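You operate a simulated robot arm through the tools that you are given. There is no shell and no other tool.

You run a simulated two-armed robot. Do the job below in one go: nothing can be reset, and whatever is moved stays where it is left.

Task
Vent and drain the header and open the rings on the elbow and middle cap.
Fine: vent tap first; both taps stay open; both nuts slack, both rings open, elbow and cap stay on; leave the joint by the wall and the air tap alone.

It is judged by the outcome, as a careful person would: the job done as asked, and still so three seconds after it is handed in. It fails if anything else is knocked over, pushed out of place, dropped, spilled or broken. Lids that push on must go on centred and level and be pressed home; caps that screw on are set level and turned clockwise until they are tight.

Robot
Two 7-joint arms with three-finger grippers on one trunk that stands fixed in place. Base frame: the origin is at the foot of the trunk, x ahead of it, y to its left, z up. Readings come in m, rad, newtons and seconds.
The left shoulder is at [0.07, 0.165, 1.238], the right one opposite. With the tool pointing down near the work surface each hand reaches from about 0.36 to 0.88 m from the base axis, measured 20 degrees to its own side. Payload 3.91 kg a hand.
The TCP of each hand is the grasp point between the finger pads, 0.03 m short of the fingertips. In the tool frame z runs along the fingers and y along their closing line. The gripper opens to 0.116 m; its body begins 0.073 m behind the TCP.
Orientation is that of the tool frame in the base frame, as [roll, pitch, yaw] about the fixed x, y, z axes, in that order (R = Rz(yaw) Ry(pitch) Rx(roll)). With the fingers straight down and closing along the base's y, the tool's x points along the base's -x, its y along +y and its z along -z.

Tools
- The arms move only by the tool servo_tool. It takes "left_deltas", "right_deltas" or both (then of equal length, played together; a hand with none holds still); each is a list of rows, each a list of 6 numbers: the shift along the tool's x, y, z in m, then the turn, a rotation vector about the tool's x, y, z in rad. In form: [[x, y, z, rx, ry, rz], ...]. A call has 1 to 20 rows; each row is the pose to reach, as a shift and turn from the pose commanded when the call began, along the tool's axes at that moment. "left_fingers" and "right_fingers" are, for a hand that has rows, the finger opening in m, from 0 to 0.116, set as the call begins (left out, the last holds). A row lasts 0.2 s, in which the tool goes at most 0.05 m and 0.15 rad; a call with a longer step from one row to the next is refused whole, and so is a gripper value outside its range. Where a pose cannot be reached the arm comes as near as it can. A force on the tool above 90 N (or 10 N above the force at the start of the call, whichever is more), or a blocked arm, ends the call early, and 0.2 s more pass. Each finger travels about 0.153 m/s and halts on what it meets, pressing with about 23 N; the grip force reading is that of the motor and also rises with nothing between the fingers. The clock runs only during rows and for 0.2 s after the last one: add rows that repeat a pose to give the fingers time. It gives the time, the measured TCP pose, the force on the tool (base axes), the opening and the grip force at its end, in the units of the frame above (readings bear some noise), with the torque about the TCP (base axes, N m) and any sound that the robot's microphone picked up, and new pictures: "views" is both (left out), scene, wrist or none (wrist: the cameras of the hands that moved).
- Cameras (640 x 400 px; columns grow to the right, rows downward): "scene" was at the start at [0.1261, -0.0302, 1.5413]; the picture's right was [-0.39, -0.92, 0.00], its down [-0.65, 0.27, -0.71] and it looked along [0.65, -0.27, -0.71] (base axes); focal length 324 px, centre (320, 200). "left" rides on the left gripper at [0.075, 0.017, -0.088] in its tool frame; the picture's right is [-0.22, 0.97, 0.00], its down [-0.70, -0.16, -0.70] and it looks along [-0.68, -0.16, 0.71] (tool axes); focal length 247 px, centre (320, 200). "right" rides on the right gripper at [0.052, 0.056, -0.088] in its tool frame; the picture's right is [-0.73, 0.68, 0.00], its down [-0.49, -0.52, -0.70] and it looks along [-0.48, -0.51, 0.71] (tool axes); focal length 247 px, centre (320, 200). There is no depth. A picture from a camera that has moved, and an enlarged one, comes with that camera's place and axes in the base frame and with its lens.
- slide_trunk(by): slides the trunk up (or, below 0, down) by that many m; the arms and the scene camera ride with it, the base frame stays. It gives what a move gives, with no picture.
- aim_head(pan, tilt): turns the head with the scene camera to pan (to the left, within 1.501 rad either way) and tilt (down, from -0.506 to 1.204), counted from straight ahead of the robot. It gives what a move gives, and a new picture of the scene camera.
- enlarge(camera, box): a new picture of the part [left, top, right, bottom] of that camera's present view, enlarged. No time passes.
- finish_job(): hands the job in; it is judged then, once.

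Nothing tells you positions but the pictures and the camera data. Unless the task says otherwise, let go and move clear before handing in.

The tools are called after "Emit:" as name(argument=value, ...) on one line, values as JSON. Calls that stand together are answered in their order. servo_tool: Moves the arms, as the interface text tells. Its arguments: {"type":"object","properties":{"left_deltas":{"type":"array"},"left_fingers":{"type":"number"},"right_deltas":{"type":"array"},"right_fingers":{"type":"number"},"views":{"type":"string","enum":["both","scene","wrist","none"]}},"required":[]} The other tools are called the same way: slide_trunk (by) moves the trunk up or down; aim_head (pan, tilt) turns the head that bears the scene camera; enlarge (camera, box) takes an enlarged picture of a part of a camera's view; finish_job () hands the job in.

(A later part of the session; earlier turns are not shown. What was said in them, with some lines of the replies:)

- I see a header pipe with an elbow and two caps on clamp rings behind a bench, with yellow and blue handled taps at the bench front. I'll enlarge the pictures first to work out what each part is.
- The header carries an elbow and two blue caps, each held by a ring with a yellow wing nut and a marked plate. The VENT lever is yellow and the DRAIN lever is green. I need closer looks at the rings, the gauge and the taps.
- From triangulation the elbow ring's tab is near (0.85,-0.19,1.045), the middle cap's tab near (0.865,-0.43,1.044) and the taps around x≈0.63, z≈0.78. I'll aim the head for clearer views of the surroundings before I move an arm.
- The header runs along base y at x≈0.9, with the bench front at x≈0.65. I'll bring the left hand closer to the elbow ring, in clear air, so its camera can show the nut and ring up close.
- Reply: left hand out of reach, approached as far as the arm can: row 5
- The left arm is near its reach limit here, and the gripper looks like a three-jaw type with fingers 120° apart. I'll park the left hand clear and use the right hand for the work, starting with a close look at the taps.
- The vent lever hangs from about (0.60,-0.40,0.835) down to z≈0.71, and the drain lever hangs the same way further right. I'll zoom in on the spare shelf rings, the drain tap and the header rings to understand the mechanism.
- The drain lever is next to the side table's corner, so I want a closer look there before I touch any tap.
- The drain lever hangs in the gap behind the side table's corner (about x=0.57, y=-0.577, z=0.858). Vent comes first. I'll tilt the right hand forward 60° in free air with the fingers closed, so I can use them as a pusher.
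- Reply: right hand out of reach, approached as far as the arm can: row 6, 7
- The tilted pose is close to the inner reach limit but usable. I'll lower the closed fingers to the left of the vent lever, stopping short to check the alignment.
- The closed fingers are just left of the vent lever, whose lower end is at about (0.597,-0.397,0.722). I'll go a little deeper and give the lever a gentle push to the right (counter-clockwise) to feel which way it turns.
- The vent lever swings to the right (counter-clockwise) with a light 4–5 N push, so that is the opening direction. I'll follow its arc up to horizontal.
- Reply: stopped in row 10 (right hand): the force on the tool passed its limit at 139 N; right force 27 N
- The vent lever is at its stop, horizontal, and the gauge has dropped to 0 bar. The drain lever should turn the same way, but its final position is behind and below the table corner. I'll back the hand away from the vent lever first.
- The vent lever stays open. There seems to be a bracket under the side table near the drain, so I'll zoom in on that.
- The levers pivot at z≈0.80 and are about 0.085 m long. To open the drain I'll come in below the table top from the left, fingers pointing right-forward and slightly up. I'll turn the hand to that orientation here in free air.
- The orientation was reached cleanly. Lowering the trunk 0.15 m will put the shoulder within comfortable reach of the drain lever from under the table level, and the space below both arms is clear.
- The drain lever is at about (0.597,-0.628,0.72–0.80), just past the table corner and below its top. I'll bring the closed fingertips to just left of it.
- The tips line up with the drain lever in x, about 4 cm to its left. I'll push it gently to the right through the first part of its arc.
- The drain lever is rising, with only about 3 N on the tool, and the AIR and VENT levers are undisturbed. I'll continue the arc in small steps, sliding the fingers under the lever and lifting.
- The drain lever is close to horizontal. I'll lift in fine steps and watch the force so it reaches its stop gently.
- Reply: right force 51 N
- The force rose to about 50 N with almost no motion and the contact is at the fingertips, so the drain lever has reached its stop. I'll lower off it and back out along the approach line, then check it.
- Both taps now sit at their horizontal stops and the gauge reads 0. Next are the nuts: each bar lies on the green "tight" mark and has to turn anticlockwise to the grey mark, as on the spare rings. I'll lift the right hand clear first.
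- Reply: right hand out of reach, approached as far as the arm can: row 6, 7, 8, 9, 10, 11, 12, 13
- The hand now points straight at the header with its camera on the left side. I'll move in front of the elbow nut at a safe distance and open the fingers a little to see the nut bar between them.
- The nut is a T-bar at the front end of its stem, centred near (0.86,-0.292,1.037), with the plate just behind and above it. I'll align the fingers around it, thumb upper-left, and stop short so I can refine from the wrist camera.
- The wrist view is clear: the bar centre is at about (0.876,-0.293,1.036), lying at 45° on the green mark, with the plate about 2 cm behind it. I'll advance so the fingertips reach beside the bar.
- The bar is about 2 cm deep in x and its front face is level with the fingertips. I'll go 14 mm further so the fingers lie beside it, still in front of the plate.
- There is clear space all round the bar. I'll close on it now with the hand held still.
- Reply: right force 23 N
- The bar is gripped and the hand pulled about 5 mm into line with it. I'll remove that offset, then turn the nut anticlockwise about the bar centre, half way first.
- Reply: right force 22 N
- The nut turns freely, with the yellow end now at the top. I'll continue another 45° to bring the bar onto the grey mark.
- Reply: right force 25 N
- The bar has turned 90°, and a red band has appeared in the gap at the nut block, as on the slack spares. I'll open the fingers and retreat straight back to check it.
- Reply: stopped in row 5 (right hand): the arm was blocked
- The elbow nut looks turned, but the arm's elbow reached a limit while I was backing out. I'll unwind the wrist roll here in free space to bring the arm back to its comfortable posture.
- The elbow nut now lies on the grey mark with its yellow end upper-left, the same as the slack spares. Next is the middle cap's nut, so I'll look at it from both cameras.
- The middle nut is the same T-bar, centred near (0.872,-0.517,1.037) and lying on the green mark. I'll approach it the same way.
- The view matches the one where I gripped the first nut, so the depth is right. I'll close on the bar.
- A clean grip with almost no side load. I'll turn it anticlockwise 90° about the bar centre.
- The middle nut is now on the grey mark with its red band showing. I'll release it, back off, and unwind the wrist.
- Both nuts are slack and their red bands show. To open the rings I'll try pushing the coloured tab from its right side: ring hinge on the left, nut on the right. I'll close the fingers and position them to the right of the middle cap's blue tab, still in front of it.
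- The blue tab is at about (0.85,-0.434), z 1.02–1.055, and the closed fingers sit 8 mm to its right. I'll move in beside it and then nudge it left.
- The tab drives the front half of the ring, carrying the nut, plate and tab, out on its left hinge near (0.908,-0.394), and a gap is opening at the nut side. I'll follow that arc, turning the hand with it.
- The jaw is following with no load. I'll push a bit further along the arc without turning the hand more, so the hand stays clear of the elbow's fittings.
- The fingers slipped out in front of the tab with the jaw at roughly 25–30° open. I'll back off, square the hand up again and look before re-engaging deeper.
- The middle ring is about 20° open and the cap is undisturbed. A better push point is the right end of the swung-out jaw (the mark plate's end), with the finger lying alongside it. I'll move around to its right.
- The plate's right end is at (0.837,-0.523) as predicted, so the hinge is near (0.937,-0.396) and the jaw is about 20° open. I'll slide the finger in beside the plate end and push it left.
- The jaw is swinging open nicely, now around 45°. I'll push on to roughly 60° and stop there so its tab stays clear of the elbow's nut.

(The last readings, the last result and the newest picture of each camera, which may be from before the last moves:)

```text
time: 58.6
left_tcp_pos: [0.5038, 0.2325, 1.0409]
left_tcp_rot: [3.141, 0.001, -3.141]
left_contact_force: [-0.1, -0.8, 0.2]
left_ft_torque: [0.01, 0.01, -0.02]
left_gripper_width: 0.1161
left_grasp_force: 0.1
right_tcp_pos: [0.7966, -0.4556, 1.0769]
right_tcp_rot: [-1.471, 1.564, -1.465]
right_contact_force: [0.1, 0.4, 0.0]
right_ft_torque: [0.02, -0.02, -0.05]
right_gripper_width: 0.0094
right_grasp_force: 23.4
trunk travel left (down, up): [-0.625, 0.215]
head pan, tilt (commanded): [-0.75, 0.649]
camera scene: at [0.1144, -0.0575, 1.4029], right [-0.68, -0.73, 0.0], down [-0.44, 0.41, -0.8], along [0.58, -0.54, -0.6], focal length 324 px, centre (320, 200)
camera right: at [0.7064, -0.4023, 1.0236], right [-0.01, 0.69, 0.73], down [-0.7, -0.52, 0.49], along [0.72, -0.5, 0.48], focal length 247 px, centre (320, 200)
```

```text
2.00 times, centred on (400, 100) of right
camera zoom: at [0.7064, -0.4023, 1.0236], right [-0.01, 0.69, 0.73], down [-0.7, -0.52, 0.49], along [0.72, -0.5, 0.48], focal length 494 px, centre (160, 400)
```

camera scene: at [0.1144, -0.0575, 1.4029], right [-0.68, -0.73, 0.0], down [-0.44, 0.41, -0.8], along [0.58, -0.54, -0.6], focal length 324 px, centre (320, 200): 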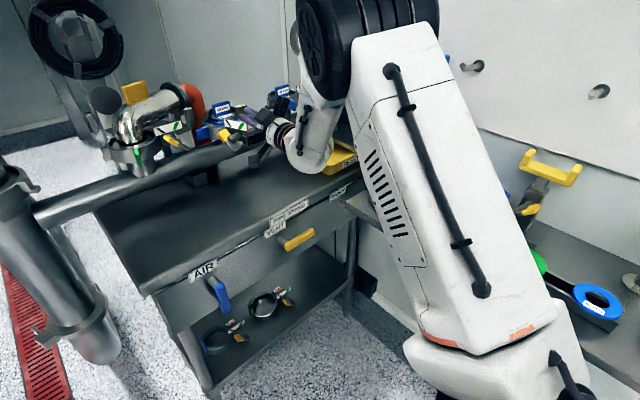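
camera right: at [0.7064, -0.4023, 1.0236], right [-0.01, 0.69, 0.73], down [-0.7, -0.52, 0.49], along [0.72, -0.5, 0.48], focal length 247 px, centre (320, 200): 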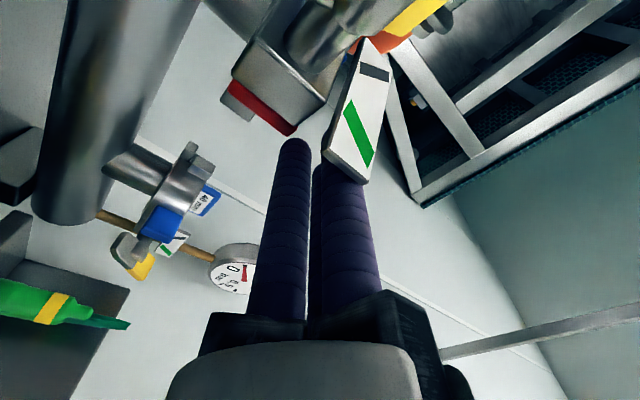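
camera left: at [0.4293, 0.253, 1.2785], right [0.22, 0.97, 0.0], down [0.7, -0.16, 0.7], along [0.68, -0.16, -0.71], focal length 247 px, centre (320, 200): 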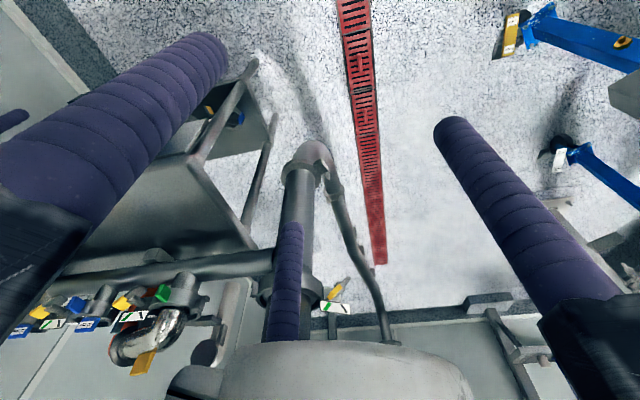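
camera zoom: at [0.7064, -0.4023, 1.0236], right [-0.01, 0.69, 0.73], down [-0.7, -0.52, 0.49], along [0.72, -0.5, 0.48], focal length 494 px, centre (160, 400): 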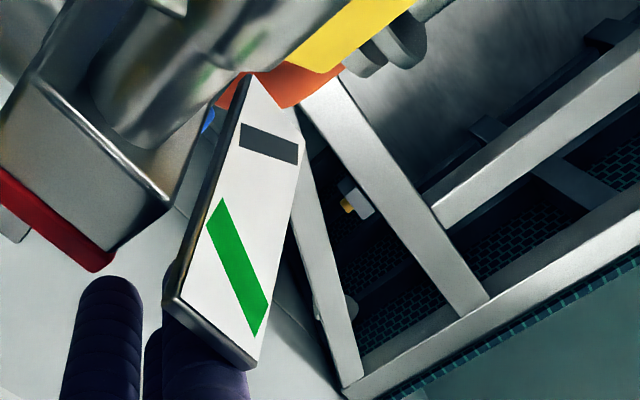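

The middle ring is open about 60° and its cap is still seated. I'll move the hand back and across to the elbow ring's green tab, passing well in front of the open jaw.

Emit:
servo_tool(right_deltas=[[0, -0.02, -0.015, 0, 0, 0], [0, -0.02, -0.06, 0, 0, 0], [0, 0.0, -0.096, 0, 0, 0], [0.01, 0.045, -0.096, 0, 0, 0], [0.02, 0.09, -0.096, 0, 0, 0], [0.03, 0.135, -0.096, 0, 0, 0], [0.04, 0.18, -0.096, 0, 0, 0], [0.04, 0.2256, -0.096, 0, 0, 0], [0.04, 0.2256, -0.05, 0, 0, 0]], views="both")

Emit:
enlarge(camera="right", box=[200, 0, 440, 150])

Emit:
enlarge(camera="scene", box=[90, 70, 250, 170])

```text
time: 60.6
left_tcp_pos: [0.5061, 0.2309, 1.0407]
left_tcp_rot: [3.139, -0.004, 3.141]
left_contact_force: [-0.1, -0.5, -0.4]
left_ft_torque: [0.04, 0.06, 0.0]
left_gripper_width: 0.1162
left_grasp_force: 0.1
right_tcp_pos: [0.7478, -0.2331, 1.0345]
right_tcp_rot: [-1.837, 1.568, -1.83]
right_contact_force: [0.7, -1.3, -1.2]
right_ft_torque: [-0.03, -0.02, 0.05]
right_gripper_width: 0.0093
right_grasp_force: 23.0
trunk travel left (down, up): [-0.625, 0.215]
head pan, tilt (commanded): [-0.75, 0.649]
camera scene: at [0.1178, -0.0596, 1.4024], right [-0.68, -0.73, 0.0], down [-0.44, 0.41, -0.79], along [0.58, -0.54, -0.61], focal length 324 px, centre (320, 200)
camera right: at [0.6581, -0.1784, 0.9822], right [0.0, 0.69, 0.73], down [-0.7, -0.52, 0.49], along [0.72, -0.51, 0.48], focal length 247 px, centre (320, 200)
```

scene: 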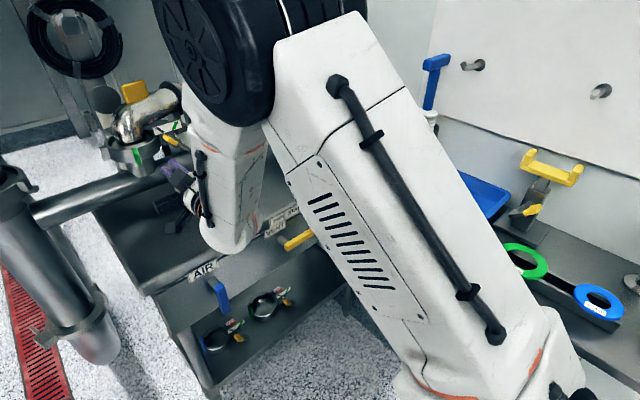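
right: 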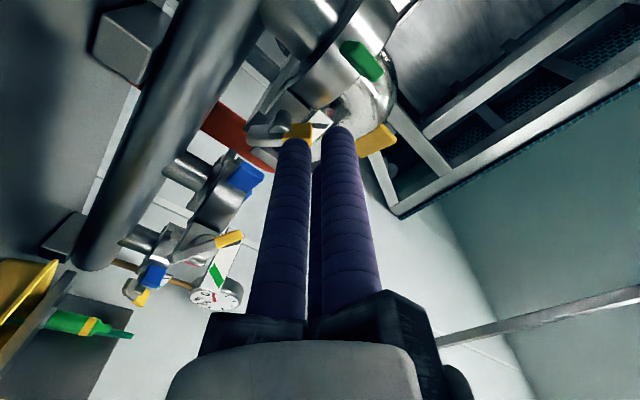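

```text
2.67 times, centred on (320, 75) of right
camera zoom: at [0.6581, -0.1784, 0.9822], right [0.0, 0.69, 0.73], down [-0.7, -0.52, 0.49], along [0.72, -0.51, 0.48], focal length 659 px, centre (320, 533)
```

zoom: 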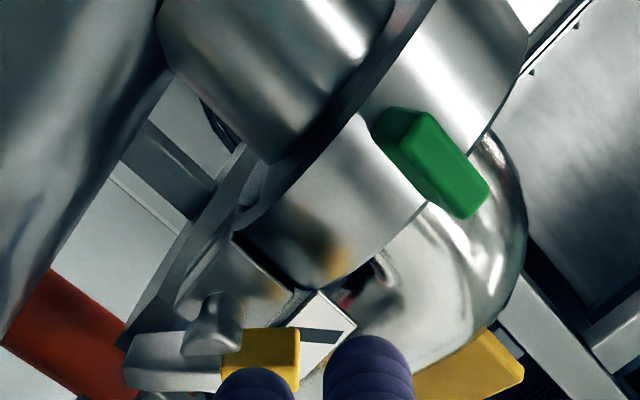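

```text
4.00 times, centred on (170, 120) of scene
camera zoom: at [0.1178, -0.0596, 1.4024], right [-0.68, -0.73, 0.0], down [-0.44, 0.41, -0.79], along [0.58, -0.54, -0.61], focal length 1296 px, centre (920, 520)
```

zoom: 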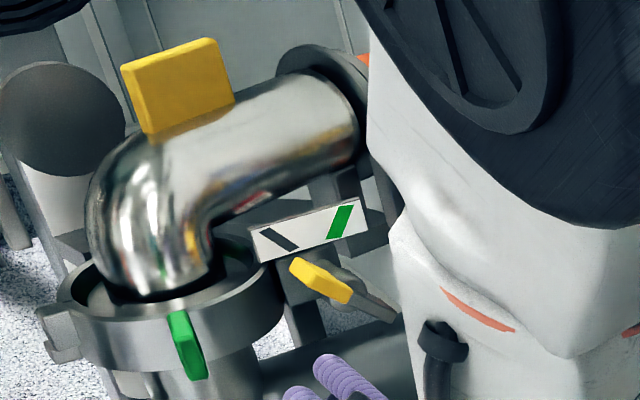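

The elbow's green tab is at about (0.845,-0.195,1.037). I'll slide the closed fingers in on its right side and push left, easing back as the jaw comes out.

Emit:
servo_tool(right_deltas=[[0, 0, 0.04, 0, 0, 0], [0, 0, 0.072, 0, 0, 0], [0, 0.0126, 0.072, 0, 0, 0], [0, 0.0226, 0.069, 0, 0, 0], [0, 0.0326, 0.065, 0, 0, 0], [0, 0.0426, 0.062, 0, 0, 0], [0, 0.0526, 0.059, 0, 0, 0]], views="both")

Emit:
enlarge(camera="right", box=[200, 40, 440, 190])

Emit:
enlarge(camera="scene", box=[90, 70, 250, 170])

```text
time: 62.2
left_tcp_pos: [0.5039, 0.2334, 1.0424]
left_tcp_rot: [-3.141, 0.0, -3.14]
left_contact_force: [1.0, -0.3, 1.0]
left_ft_torque: [0.0, -0.03, 0.0]
left_gripper_width: 0.1158
left_grasp_force: 0.0
right_tcp_pos: [0.8027, -0.1789, 1.0342]
right_tcp_rot: [-1.394, 1.563, -1.387]
right_contact_force: [-0.7, -0.2, 0.7]
right_ft_torque: [-0.03, -0.01, -0.01]
right_gripper_width: 0.0089
right_grasp_force: 22.9
trunk travel left (down, up): [-0.625, 0.215]
head pan, tilt (commanded): [-0.75, 0.649]
camera scene: at [0.1145, -0.0575, 1.4029], right [-0.68, -0.73, 0.0], down [-0.44, 0.41, -0.8], along [0.58, -0.54, -0.6], focal length 324 px, centre (320, 200)
camera right: at [0.7146, -0.124, 0.9817], right [-0.01, 0.69, 0.73], down [-0.7, -0.52, 0.49], along [0.72, -0.5, 0.48], focal length 247 px, centre (320, 200)
```

scene: 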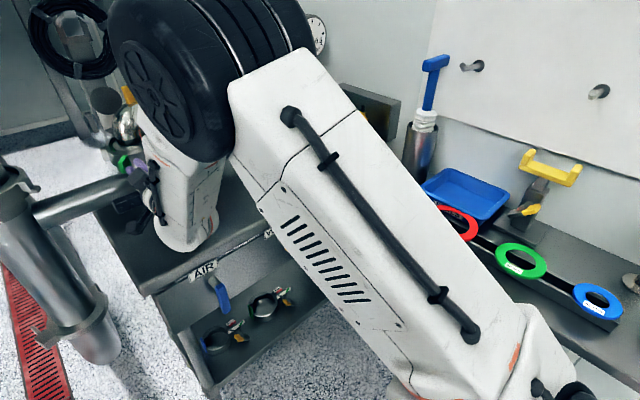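
right: 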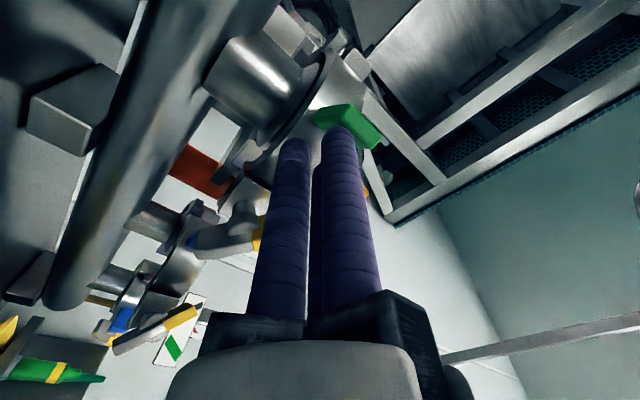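

```text
2.67 times, centred on (320, 115) of right
camera zoom: at [0.7146, -0.124, 0.9817], right [-0.01, 0.69, 0.73], down [-0.7, -0.52, 0.49], along [0.72, -0.5, 0.48], focal length 659 px, centre (320, 427)
```

zoom: 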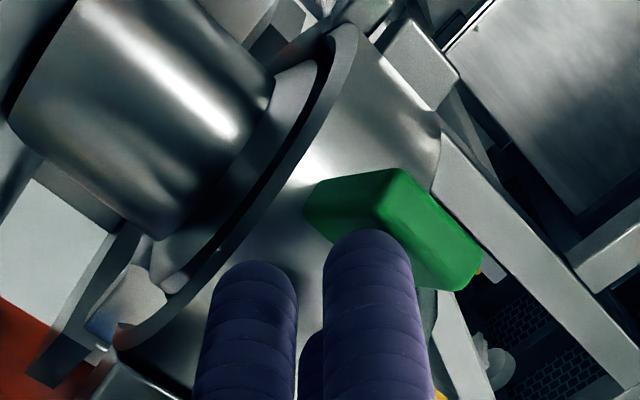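

```text
4.00 times, centred on (170, 120) of scene
camera zoom: at [0.1145, -0.0575, 1.4029], right [-0.68, -0.73, 0.0], down [-0.44, 0.41, -0.8], along [0.58, -0.54, -0.6], focal length 1296 px, centre (920, 520)
```

zoom: 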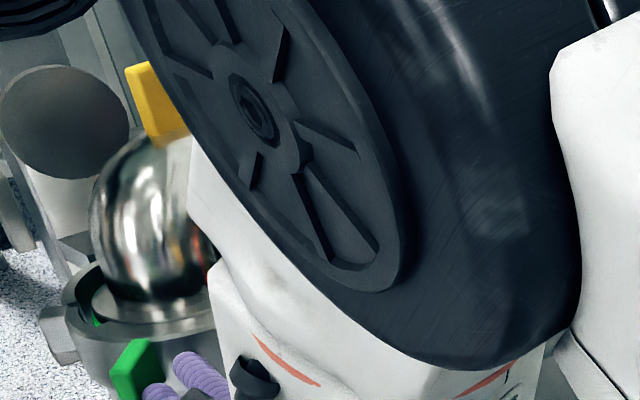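

The elbow jaw is moving and the fingers are still engaged with the tab. I'll move the parked left hand further left for room before following the jaw round.

Emit:
servo_tool(left_deltas=[[0.0125, 0.04, 0, 0, 0, 0], [0.025, 0.08, 0, 0, 0, 0], [0.0375, 0.12, 0, 0, 0, 0], [0.05, 0.16, 0, 0, 0, 0]], views="none")

Emit:
servo_tool(right_deltas=[[0, 0.004, 0.003, 0, 0, 0], [0, 0.0122, 0.0012, 0.0873, 0, 0], [0, 0.0244, -0.0012, 0.1745, 0, 0], [0, 0.0367, -0.0022, 0.2618, 0, 0], [0, 0.0492, -0.0015, 0.3491, 0, 0], [0, 0.0615, 0.0, 0.4363, 0, 0]], views="wrist")

Emit:
enlarge(camera="right", box=[200, 40, 440, 190])

```text
time: 63.2
left_tcp_pos: [0.4546, 0.3906, 1.0481]
left_tcp_rot: [3.108, 0.002, 3.137]
left_contact_force: [-0.9, 0.2, -0.8]
left_ft_torque: [-0.15, -0.11, 0.0]
left_gripper_width: 0.1161
left_grasp_force: 0.1
right_tcp_pos: [0.8032, -0.1787, 1.034]
right_tcp_rot: [-1.36, 1.563, -1.353]
right_contact_force: [0.3, -0.4, 0.3]
right_ft_torque: [-0.02, -0.02, 0.06]
right_gripper_width: 0.0094
right_grasp_force: 23.0
trunk travel left (down, up): [-0.625, 0.215]
head pan, tilt (commanded): [-0.75, 0.649]
```

```text
time: 64.8
left_tcp_pos: [0.4552, 0.392, 1.0425]
left_tcp_rot: [3.141, 0.0, -3.141]
left_contact_force: [0.7, 0.5, 0.6]
left_ft_torque: [-0.03, 0.02, -0.03]
left_gripper_width: 0.1159
left_grasp_force: 0.0
right_tcp_pos: [0.8083, -0.1549, 1.0404]
right_tcp_rot: [2.001, 1.517, 1.516]
right_contact_force: [-0.5, -0.7, -0.5]
right_ft_torque: [0.01, 0.04, 0.04]
right_gripper_width: 0.009
right_grasp_force: 23.6
trunk travel left (down, up): [-0.625, 0.215]
head pan, tilt (commanded): [-0.75, 0.649]
stopped in row 6 (right hand): the arm was blocked; the commanded pose is now the measured one
camera right: at [0.756, -0.0612, 0.9927], right [0.32, 0.56, 0.76], down [-0.86, -0.16, 0.48], along [0.39, -0.81, 0.44], focal length 247 px, centre (320, 200)
```

right: 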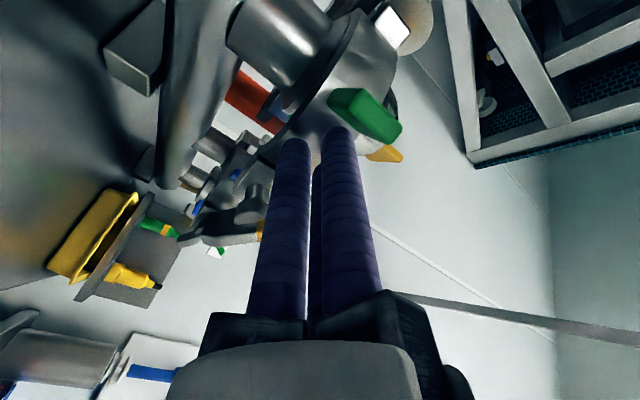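

```text
2.67 times, centred on (320, 115) of right
camera zoom: at [0.756, -0.0612, 0.9927], right [0.32, 0.56, 0.76], down [-0.86, -0.16, 0.48], along [0.39, -0.81, 0.44], focal length 659 px, centre (320, 427)
```

zoom: 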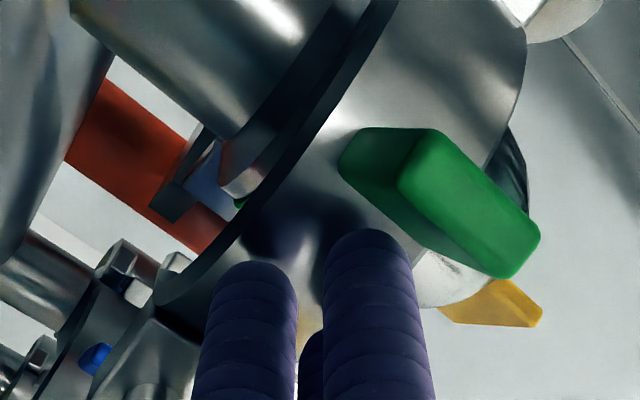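

The right arm reached a joint limit with the hand yawed, though the elbow jaw is already about 28° open. As with the middle ring, I'll square the hand up and go around to the plate's right end to finish opening it.

Emit:
servo_tool(right_deltas=[[0, 0, -0.03, 0, 0, 0], [0, 0, -0.07, 0, 0, 0], [-0.0088, -0.0444, -0.0595, -0.121, -0.0026, -0.0134], [-0.0232, -0.0818, -0.0397, -0.2426, -0.0051, -0.0267], [-0.0355, -0.1193, -0.0199, -0.3639, -0.0077, -0.04], [-0.0452, -0.1561, -0.0005, -0.4852, -0.0102, -0.0534], [-0.0468, -0.1827, 0.0136, -0.4852, -0.0102, -0.0534]], views="both")

Emit:
enlarge(camera="right", box=[200, 0, 440, 150])

Emit:
enlarge(camera="scene", box=[90, 70, 250, 170])

```text
time: 66.5
left_tcp_pos: [0.4548, 0.3916, 1.0429]
left_tcp_rot: [3.141, -0.001, 3.141]
left_contact_force: [1.0, 0.4, 0.4]
left_ft_torque: [0.0, 0.02, 0.0]
left_gripper_width: 0.1161
left_grasp_force: 0.1
right_tcp_pos: [0.7368, -0.3215, 1.0777]
right_tcp_rot: [-1.643, 1.568, -1.638]
right_contact_force: [0.2, 0.2, 0.6]
right_ft_torque: [-0.01, -0.01, -0.04]
right_gripper_width: 0.0093
right_grasp_force: 23.0
trunk travel left (down, up): [-0.625, 0.215]
head pan, tilt (commanded): [-0.75, 0.649]
camera scene: at [0.1156, -0.058, 1.4027], right [-0.68, -0.73, 0.0], down [-0.44, 0.41, -0.8], along [0.58, -0.54, -0.61], focal length 324 px, centre (320, 200)
camera right: at [0.6466, -0.267, 1.0252], right [0.0, 0.68, 0.73], down [-0.7, -0.53, 0.49], along [0.72, -0.51, 0.48], focal length 247 px, centre (320, 200)
```

scene: 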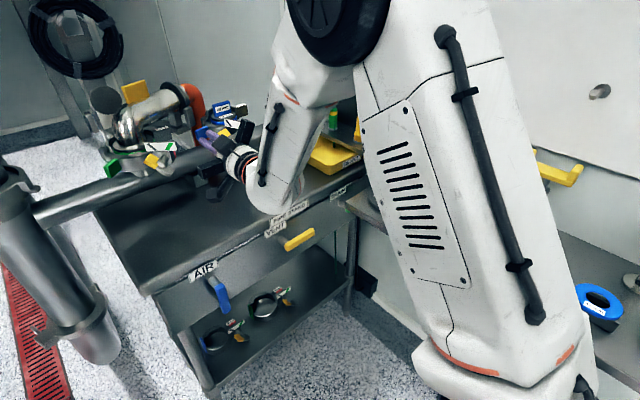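
right: 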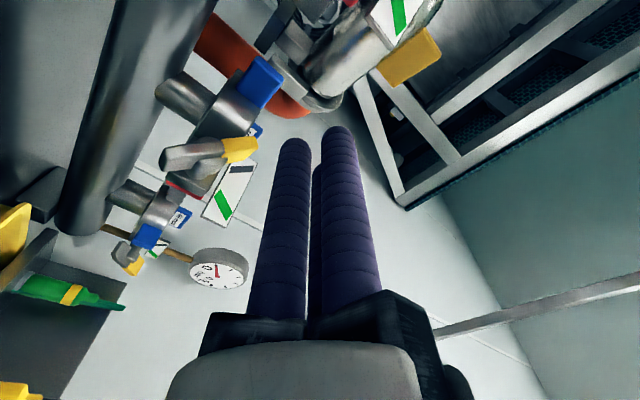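

```text
2.67 times, centred on (320, 75) of right
camera zoom: at [0.6466, -0.267, 1.0252], right [0.0, 0.68, 0.73], down [-0.7, -0.53, 0.49], along [0.72, -0.51, 0.48], focal length 659 px, centre (320, 533)
```

zoom: 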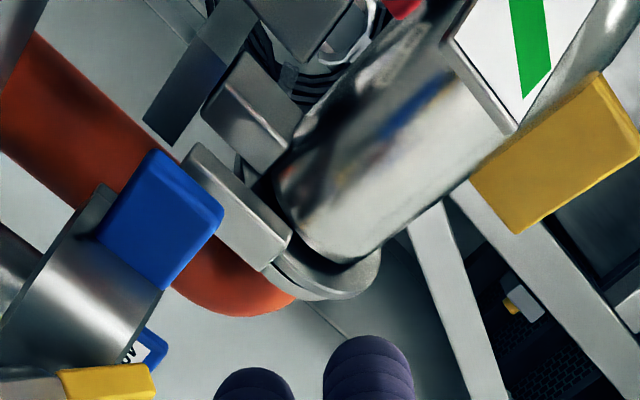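

```text
4.00 times, centred on (170, 120) of scene
camera zoom: at [0.1156, -0.058, 1.4027], right [-0.68, -0.73, 0.0], down [-0.44, 0.41, -0.8], along [0.58, -0.54, -0.61], focal length 1296 px, centre (920, 520)
```

zoom: 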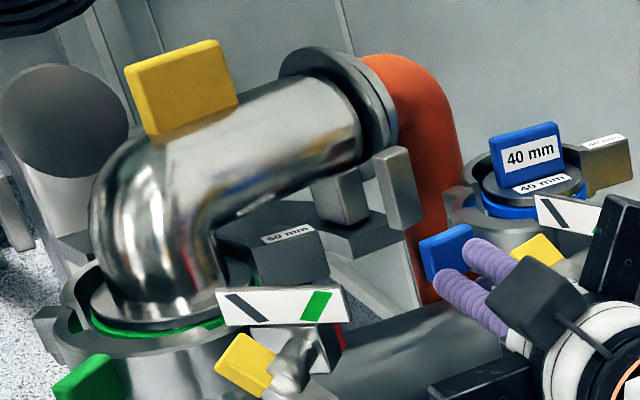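

The elbow jaw is actually about 40° open, with the elbow still in place. I'll push its plate end on to about 60°, as on the middle ring.

Emit:
servo_tool(right_deltas=[[0, 0, 0.03, 0, 0, 0], [0, 0, 0.06, 0, 0, 0], [0, 0.02, 0.06, 0, 0, 0], [0, 0.035, 0.056, 0, 0, 0], [0, 0.047, 0.05, 0, 0, 0], [0, 0.059, 0.045, 0, 0, 0], [0, 0.071, 0.04, 0, 0, 0], [0, 0.083, 0.036, 0, 0, 0], [0, 0.095, 0.032, 0, 0, 0], [0, 0.107, 0.03, 0, 0, 0]], views="both")

Emit:
enlarge(camera="scene", box=[90, 70, 250, 170])

Emit:
enlarge(camera="right", box=[240, 0, 560, 200])

```text
time: 68.7
left_tcp_pos: [0.4549, 0.3917, 1.0426]
left_tcp_rot: [-3.14, -0.001, 3.142]
left_contact_force: [-0.6, -0.2, -0.4]
left_ft_torque: [-0.02, 0.0, 0.0]
left_gripper_width: 0.116
left_grasp_force: 0.2
right_tcp_pos: [0.766, -0.2127, 1.0778]
right_tcp_rot: [-1.297, 1.563, -1.289]
right_contact_force: [-0.1, 0.6, -0.5]
right_ft_torque: [0.01, 0.0, -0.02]
right_gripper_width: 0.0092
right_grasp_force: 22.7
trunk travel left (down, up): [-0.625, 0.215]
head pan, tilt (commanded): [-0.75, 0.649]
camera scene: at [0.1146, -0.0571, 1.4029], right [-0.68, -0.73, 0.0], down [-0.44, 0.41, -0.8], along [0.58, -0.54, -0.6], focal length 324 px, centre (320, 200)
camera right: at [0.6764, -0.1581, 1.0258], right [-0.01, 0.69, 0.73], down [-0.7, -0.52, 0.49], along [0.72, -0.51, 0.48], focal length 247 px, centre (320, 200)
```

scene: 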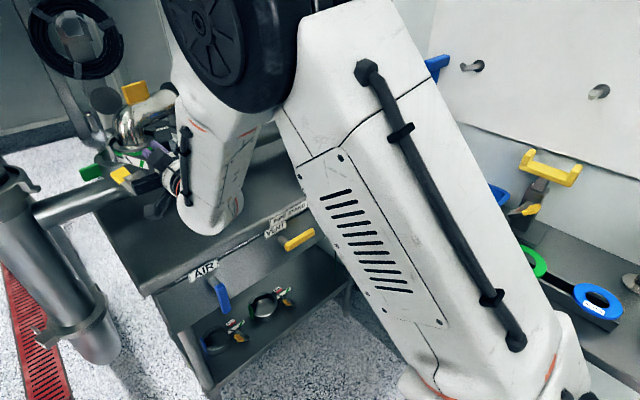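
right: 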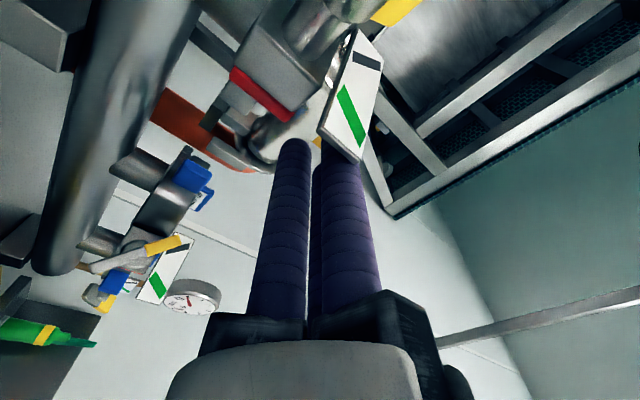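

```text
4.00 times, centred on (170, 120) of scene
camera zoom: at [0.1146, -0.0571, 1.4029], right [-0.68, -0.73, 0.0], down [-0.44, 0.41, -0.8], along [0.58, -0.54, -0.6], focal length 1296 px, centre (920, 520)
```

zoom: 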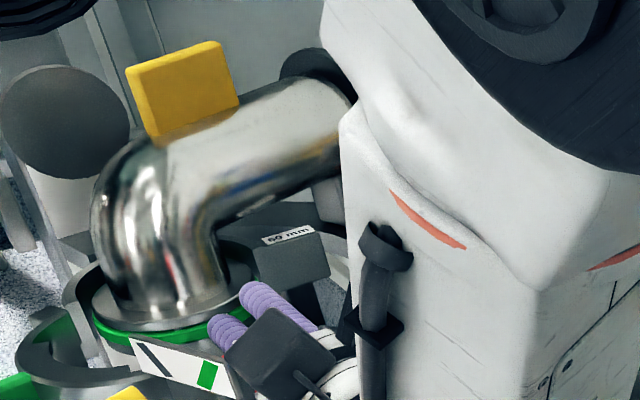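

```text
2.00 times, centred on (400, 100) of right
camera zoom: at [0.6764, -0.1581, 1.0258], right [-0.01, 0.69, 0.73], down [-0.7, -0.52, 0.49], along [0.72, -0.51, 0.48], focal length 494 px, centre (160, 400)
```

zoom: 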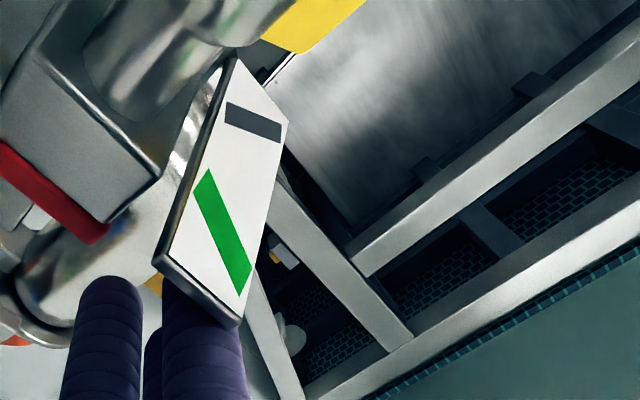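

Both rings are now swung well open with the elbow and cap still in place. I'll back the hand away to inspect everything.

Emit:
servo_tool(right_deltas=[[0, -0.02, -0.005, 0, 0, 0], [0, -0.02, -0.05, 0, 0, 0], [0, -0.04, -0.09, 0, 0, 0], [0, -0.08, -0.115, 0, 0, 0], [0, -0.12, -0.14, 0, 0, 0], [0, -0.165, -0.146, 0, 0, 0], [0, -0.21, -0.146, 0, 0, 0], [0, -0.255, -0.15, 0, 0, 0], [0, -0.3, -0.17, 0, 0, 0]], views="both")

Emit:
enlarge(camera="scene", box=[80, 70, 240, 170])

Emit:
enlarge(camera="scene", box=[170, 70, 330, 170])

Emit:
enlarge(camera="scene", box=[180, 180, 420, 330])

Emit:
enlarge(camera="right", box=[100, 0, 500, 250])

```text
time: 70.7
left_tcp_pos: [0.4533, 0.3901, 1.0439]
left_tcp_rot: [3.139, -0.001, 3.141]
left_contact_force: [0.1, 0.3, 0.0]
left_ft_torque: [-0.01, 0.0, -0.05]
left_gripper_width: 0.1162
left_grasp_force: 0.1
right_tcp_pos: [0.5966, -0.5153, 1.079]
right_tcp_rot: [-1.064, 1.568, -1.058]
right_contact_force: [0.9, -0.4, 0.2]
right_ft_torque: [-0.04, -0.03, 0.05]
right_gripper_width: 0.0092
right_grasp_force: 22.9
trunk travel left (down, up): [-0.625, 0.215]
head pan, tilt (commanded): [-0.75, 0.649]
camera scene: at [0.1135, -0.0598, 1.4029], right [-0.68, -0.73, 0.0], down [-0.44, 0.41, -0.8], along [0.58, -0.54, -0.61], focal length 324 px, centre (320, 200)
camera right: at [0.5071, -0.4607, 1.026], right [-0.01, 0.68, 0.73], down [-0.7, -0.53, 0.49], along [0.72, -0.51, 0.48], focal length 247 px, centre (320, 200)
```

scene: 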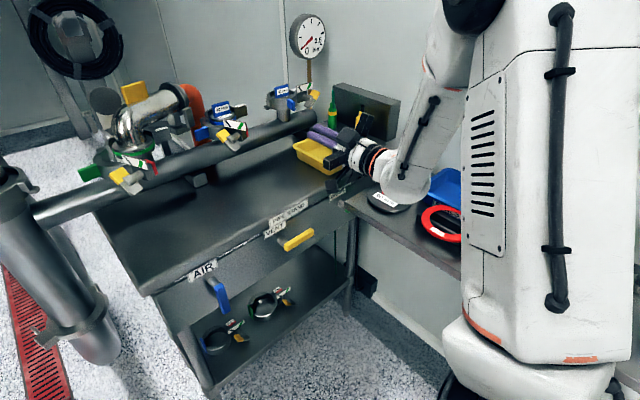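
right: 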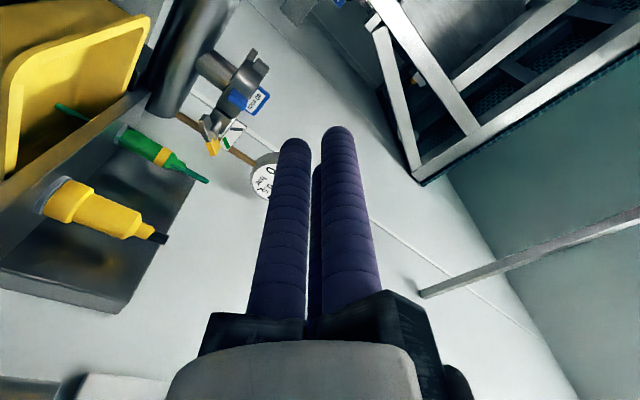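

```text
4.00 times, centred on (160, 120) of scene
camera zoom: at [0.1135, -0.0598, 1.4029], right [-0.68, -0.73, 0.0], down [-0.44, 0.41, -0.8], along [0.58, -0.54, -0.61], focal length 1296 px, centre (960, 520)
```

zoom: 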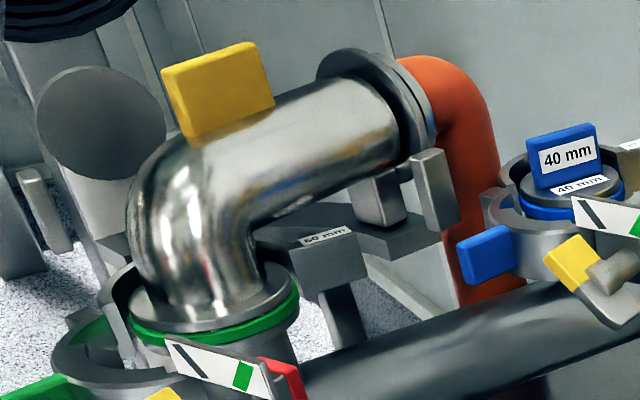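

```text
4.00 times, centred on (250, 120) of scene
camera zoom: at [0.1135, -0.0598, 1.4029], right [-0.68, -0.73, 0.0], down [-0.44, 0.41, -0.8], along [0.58, -0.54, -0.61], focal length 1296 px, centre (600, 520)
```

zoom: 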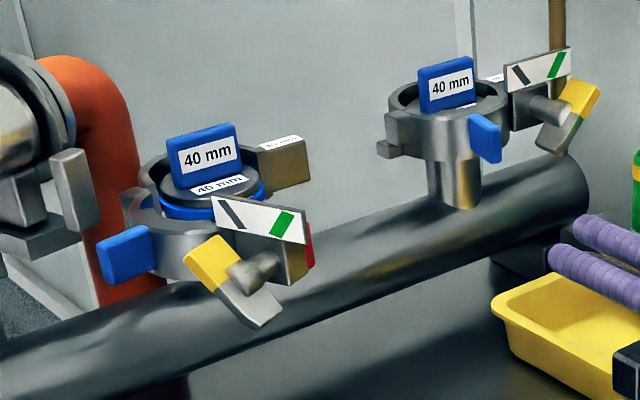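

```text
2.67 times, centred on (300, 255) of scene
camera zoom: at [0.1135, -0.0598, 1.4029], right [-0.68, -0.73, 0.0], down [-0.44, 0.41, -0.8], along [0.58, -0.54, -0.61], focal length 864 px, centre (373, 53)
```

zoom: 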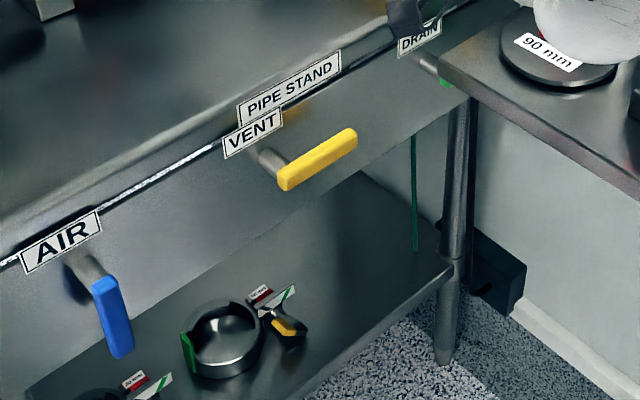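

```text
1.60 times, centred on (300, 125) of right
camera zoom: at [0.5071, -0.4607, 1.026], right [-0.01, 0.68, 0.73], down [-0.7, -0.53, 0.49], along [0.72, -0.51, 0.48], focal length 395 px, centre (352, 320)
```

zoom: 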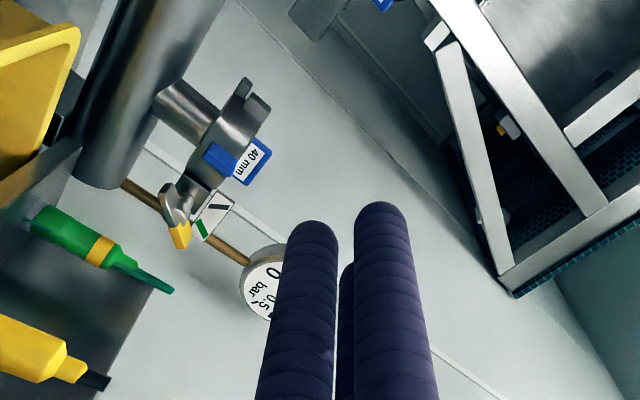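

Emit:
enlarge(camera="scene", box=[60, 120, 220, 220])

Emit:
enlarge(camera="scene", box=[400, 170, 480, 220])

Emit:
enlarge(camera="scene", box=[280, 10, 344, 60])

Emit:
enlarge(camera="scene", box=[330, 170, 394, 210])

```text
4.00 times, centred on (140, 170) of scene
camera zoom: at [0.1135, -0.0598, 1.4029], right [-0.68, -0.73, 0.0], down [-0.44, 0.41, -0.8], along [0.58, -0.54, -0.61], focal length 1296 px, centre (1040, 320)
```

zoom: 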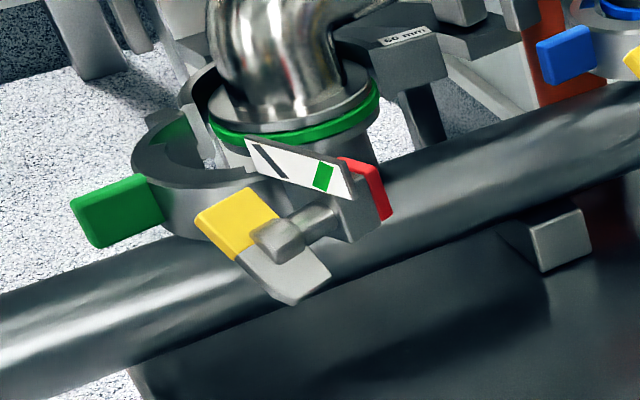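

```text
8.00 times, centred on (440, 195) of scene
camera zoom: at [0.1135, -0.0598, 1.4029], right [-0.68, -0.73, 0.0], down [-0.44, 0.41, -0.8], along [0.58, -0.54, -0.61], focal length 2591 px, centre (-640, 240)
```

zoom: 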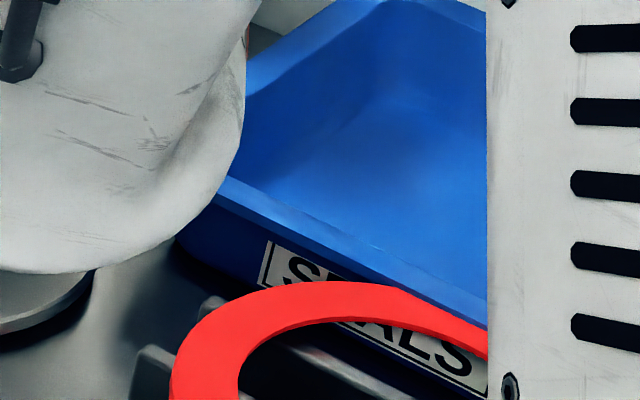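

```text
8.00 times, centred on (312, 35) of scene
camera zoom: at [0.1135, -0.0598, 1.4029], right [-0.68, -0.73, 0.0], down [-0.44, 0.41, -0.8], along [0.58, -0.54, -0.61], focal length 2591 px, centre (384, 1520)
```

zoom: 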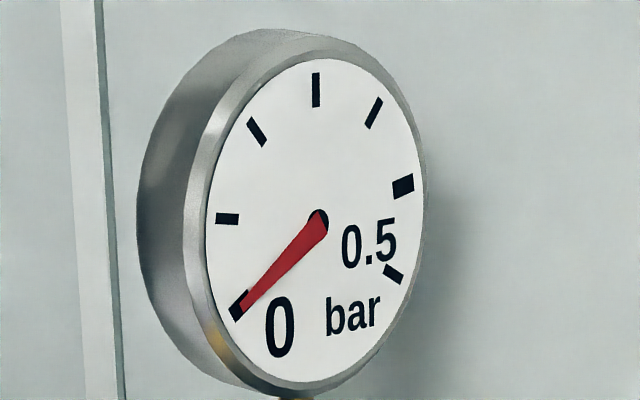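

```text
10.00 times, centred on (362, 190) of scene
camera zoom: at [0.1135, -0.0598, 1.4029], right [-0.68, -0.73, 0.0], down [-0.44, 0.41, -0.8], along [0.58, -0.54, -0.61], focal length 3239 px, centre (-100, 300)
```

zoom: 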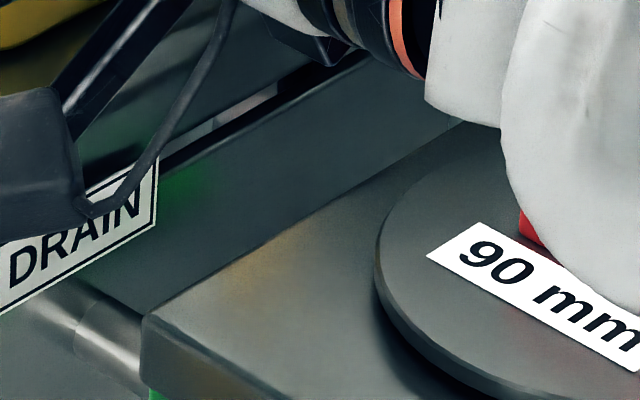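

The elbow jaw is about 70° open, the gauge reads 0, and the elbow and cap are seated. I'll give the middle jaw one more small push to about 70° for margin, since the elbow's nut is now out of the way.

Emit:
servo_tool(right_deltas=[[0, 0.0, 0.04, 0, 0, 0], [0, 0.01, 0.08, 0, 0, 0], [0, 0.02, 0.12, 0, 0, 0], [0, 0.025, 0.155, 0, 0, 0], [0, 0.025, 0.19, 0, 0, 0], [0, 0.045, 0.19, 0, 0, 0], [0, 0.06, 0.188, 0, 0, 0], [0, 0.07, 0.185, 0, 0, 0], [0, 0.08, 0.182, 0, 0, 0], [0, 0.09, 0.18, 0, 0, 0]], views="both")

Emit:
enlarge(camera="scene", box=[130, 80, 290, 180])

```text
time: 72.8
left_tcp_pos: [0.4546, 0.3913, 1.0427]
left_tcp_rot: [-3.141, -0.001, 3.141]
left_contact_force: [0.3, -0.1, 0.1]
left_ft_torque: [-0.05, 0.02, -0.02]
left_gripper_width: 0.1159
left_grasp_force: 0.1
right_tcp_pos: [0.7753, -0.421, 1.0797]
right_tcp_rot: [-1.355, 1.565, -1.35]
right_contact_force: [-0.2, 0.8, -0.3]
right_ft_torque: [0.0, -0.01, -0.01]
right_gripper_width: 0.009
right_grasp_force: 22.8
trunk travel left (down, up): [-0.625, 0.215]
head pan, tilt (commanded): [-0.75, 0.649]
camera scene: at [0.1146, -0.0574, 1.4029], right [-0.68, -0.73, 0.0], down [-0.44, 0.41, -0.8], along [0.58, -0.54, -0.6], focal length 324 px, centre (320, 200)
camera right: at [0.6869, -0.3675, 1.0271], right [0.0, 0.69, 0.73], down [-0.7, -0.52, 0.49], along [0.72, -0.51, 0.48], focal length 247 px, centre (320, 200)
```

scene: 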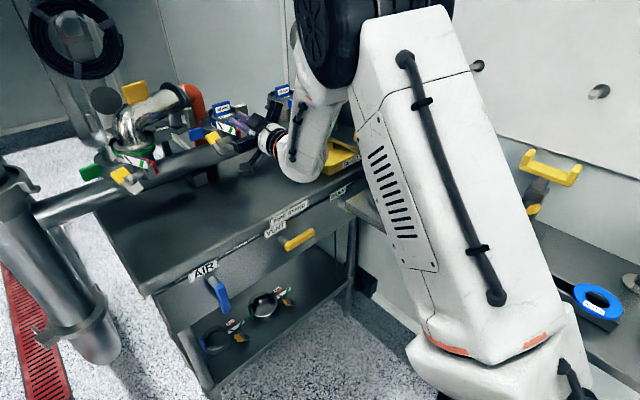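
right: 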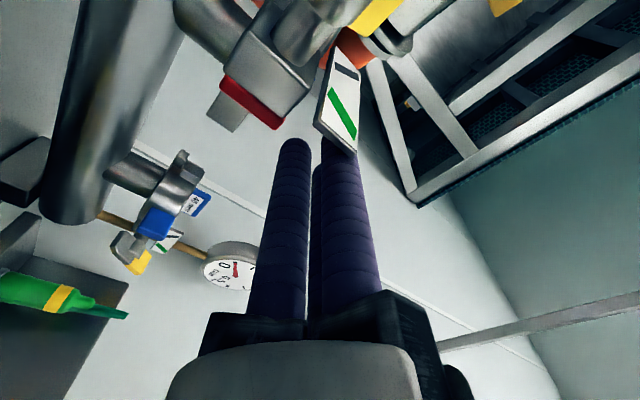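

```text
4.00 times, centred on (210, 130) of scene
camera zoom: at [0.1146, -0.0574, 1.4029], right [-0.68, -0.73, 0.0], down [-0.44, 0.41, -0.8], along [0.58, -0.54, -0.6], focal length 1296 px, centre (760, 480)
```

zoom: 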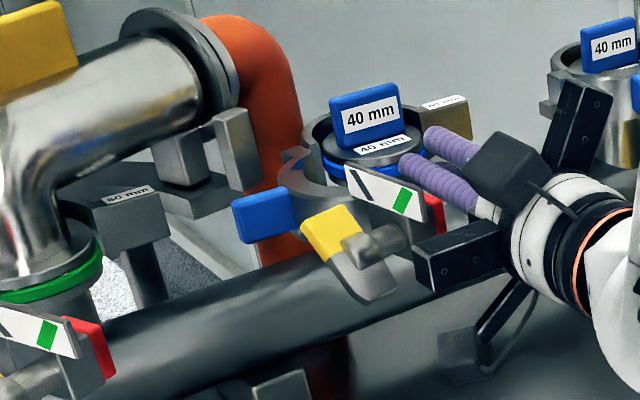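

Both rings are now open about 70° with the elbow and cap seated. I'll move the right hand clear and do a final check.

Emit:
servo_tool(right_deltas=[[0, -0.02, -0.005, 0, 0, 0], [0, -0.03, -0.05, 0, 0, 0], [0, -0.04, -0.095, 0, 0, 0], [0, -0.05, -0.14, 0, 0, 0], [0, -0.06, -0.185, 0, 0, 0], [0, -0.06, -0.22, 0, 0, 0]], views="scene")

Emit:
enlarge(camera="scene", box=[70, 70, 326, 230])

Emit:
enlarge(camera="scene", box=[300, 170, 396, 230])

Emit:
aim_head(pan=-0.398, tilt=0.785)

```text
time: 74.2
left_tcp_pos: [0.4541, 0.3912, 1.0435]
left_tcp_rot: [-3.141, 0.0, 3.141]
left_contact_force: [0.6, -0.2, 1.0]
left_ft_torque: [0.0, -0.02, -0.01]
left_gripper_width: 0.1158
left_grasp_force: 0.1
right_tcp_pos: [0.5562, -0.4828, 1.0797]
right_tcp_rot: [-1.109, 1.566, -1.104]
right_contact_force: [-0.5, 0.2, 0.5]
right_ft_torque: [0.01, 0.02, 0.0]
right_gripper_width: 0.0093
right_grasp_force: 22.9
trunk travel left (down, up): [-0.625, 0.215]
head pan, tilt (commanded): [-0.75, 0.649]
camera scene: at [0.1136, -0.0576, 1.4029], right [-0.68, -0.73, 0.0], down [-0.44, 0.41, -0.8], along [0.58, -0.54, -0.6], focal length 324 px, centre (320, 200)
```

scene: 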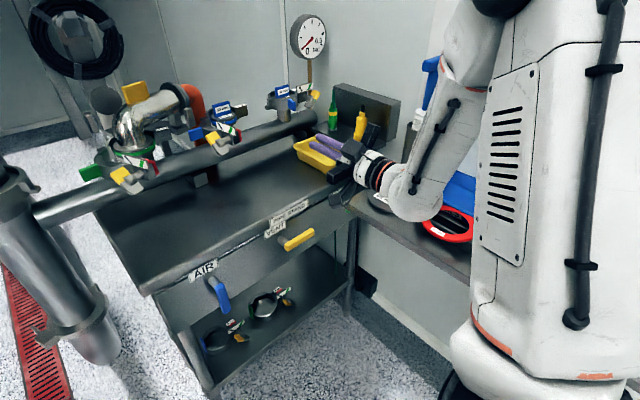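

```text
2.50 times, centred on (198, 150) of scene
camera zoom: at [0.1136, -0.0576, 1.4029], right [-0.68, -0.73, 0.0], down [-0.44, 0.41, -0.8], along [0.58, -0.54, -0.6], focal length 810 px, centre (625, 325)
```

zoom: 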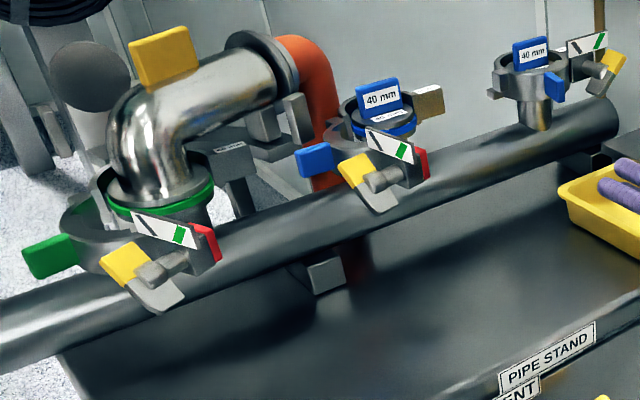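

```text
6.67 times, centred on (348, 200) of scene
camera zoom: at [0.1136, -0.0576, 1.4029], right [-0.68, -0.73, 0.0], down [-0.44, 0.41, -0.8], along [0.58, -0.54, -0.6], focal length 2160 px, centre (133, 200)
```

zoom: 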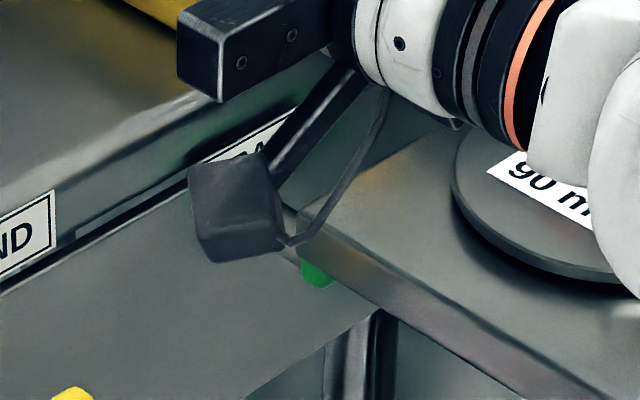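

```text
time: 75.1
left_tcp_pos: [0.4544, 0.3916, 1.0429]
left_tcp_rot: [3.141, 0.001, -3.141]
left_contact_force: [0.2, 0.5, 0.3]
left_ft_torque: [0.01, -0.03, 0.01]
left_gripper_width: 0.1161
left_grasp_force: 0.0
right_tcp_pos: [0.5562, -0.4832, 1.0785]
right_tcp_rot: [-1.312, 1.565, -1.308]
right_contact_force: [0.7, -0.1, -0.8]
right_ft_torque: [-0.02, -0.04, 0.01]
right_gripper_width: 0.0094
right_grasp_force: 23.0
trunk travel left (down, up): [-0.625, 0.215]
head pan, tilt (commanded): [-0.398, 0.785]
camera scene: at [0.1259, -0.0302, 1.3914], right [-0.39, -0.92, 0.0], down [-0.65, 0.27, -0.71], along [0.65, -0.27, -0.71], focal length 324 px, centre (320, 200)
```

scene: 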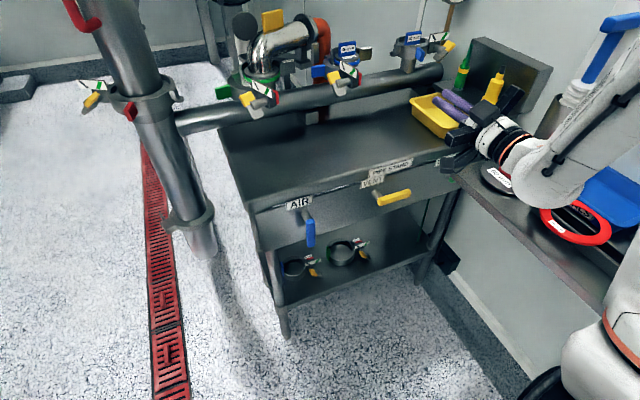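

Final state: VENT and DRAIN are at their open stops, AIR is untouched and the gauge is at 0. Both nuts are slack, both rings are open about 70°, the elbow and middle cap are seated, and both hands are clear. I'm handing the job in.

Emit:
finish_job()

```text
The job is handed in.
```

The header is vented and drained, and the rings on the elbow and middle cap are both open. The job is handed in; I haven't been told the result of the judging.

- **Taps:** I opened VENT first and the gauge dropped from about 0.5 bar to 0. Then I opened DRAIN. Both levers are at their open stops, though DRAIN is now mostly hidden by the side table. I checked it with the wrist camera just after opening it, and only partly since.
- **Nuts:** both are turned 90° anticlockwise from the green mark to the grey mark, with the red bands showing.
- **Rings:** both are swung open about 70°. The elbow and middle cap are still seated.
- **Left alone:** I did not touch the AIR tap, the joint by the wall or the right-hand cap, and nothing was knocked over or dropped.

The VENT lever met its stop harder than I intended, with a brief push of about 139 N. It looks undamaged and has stayed open.
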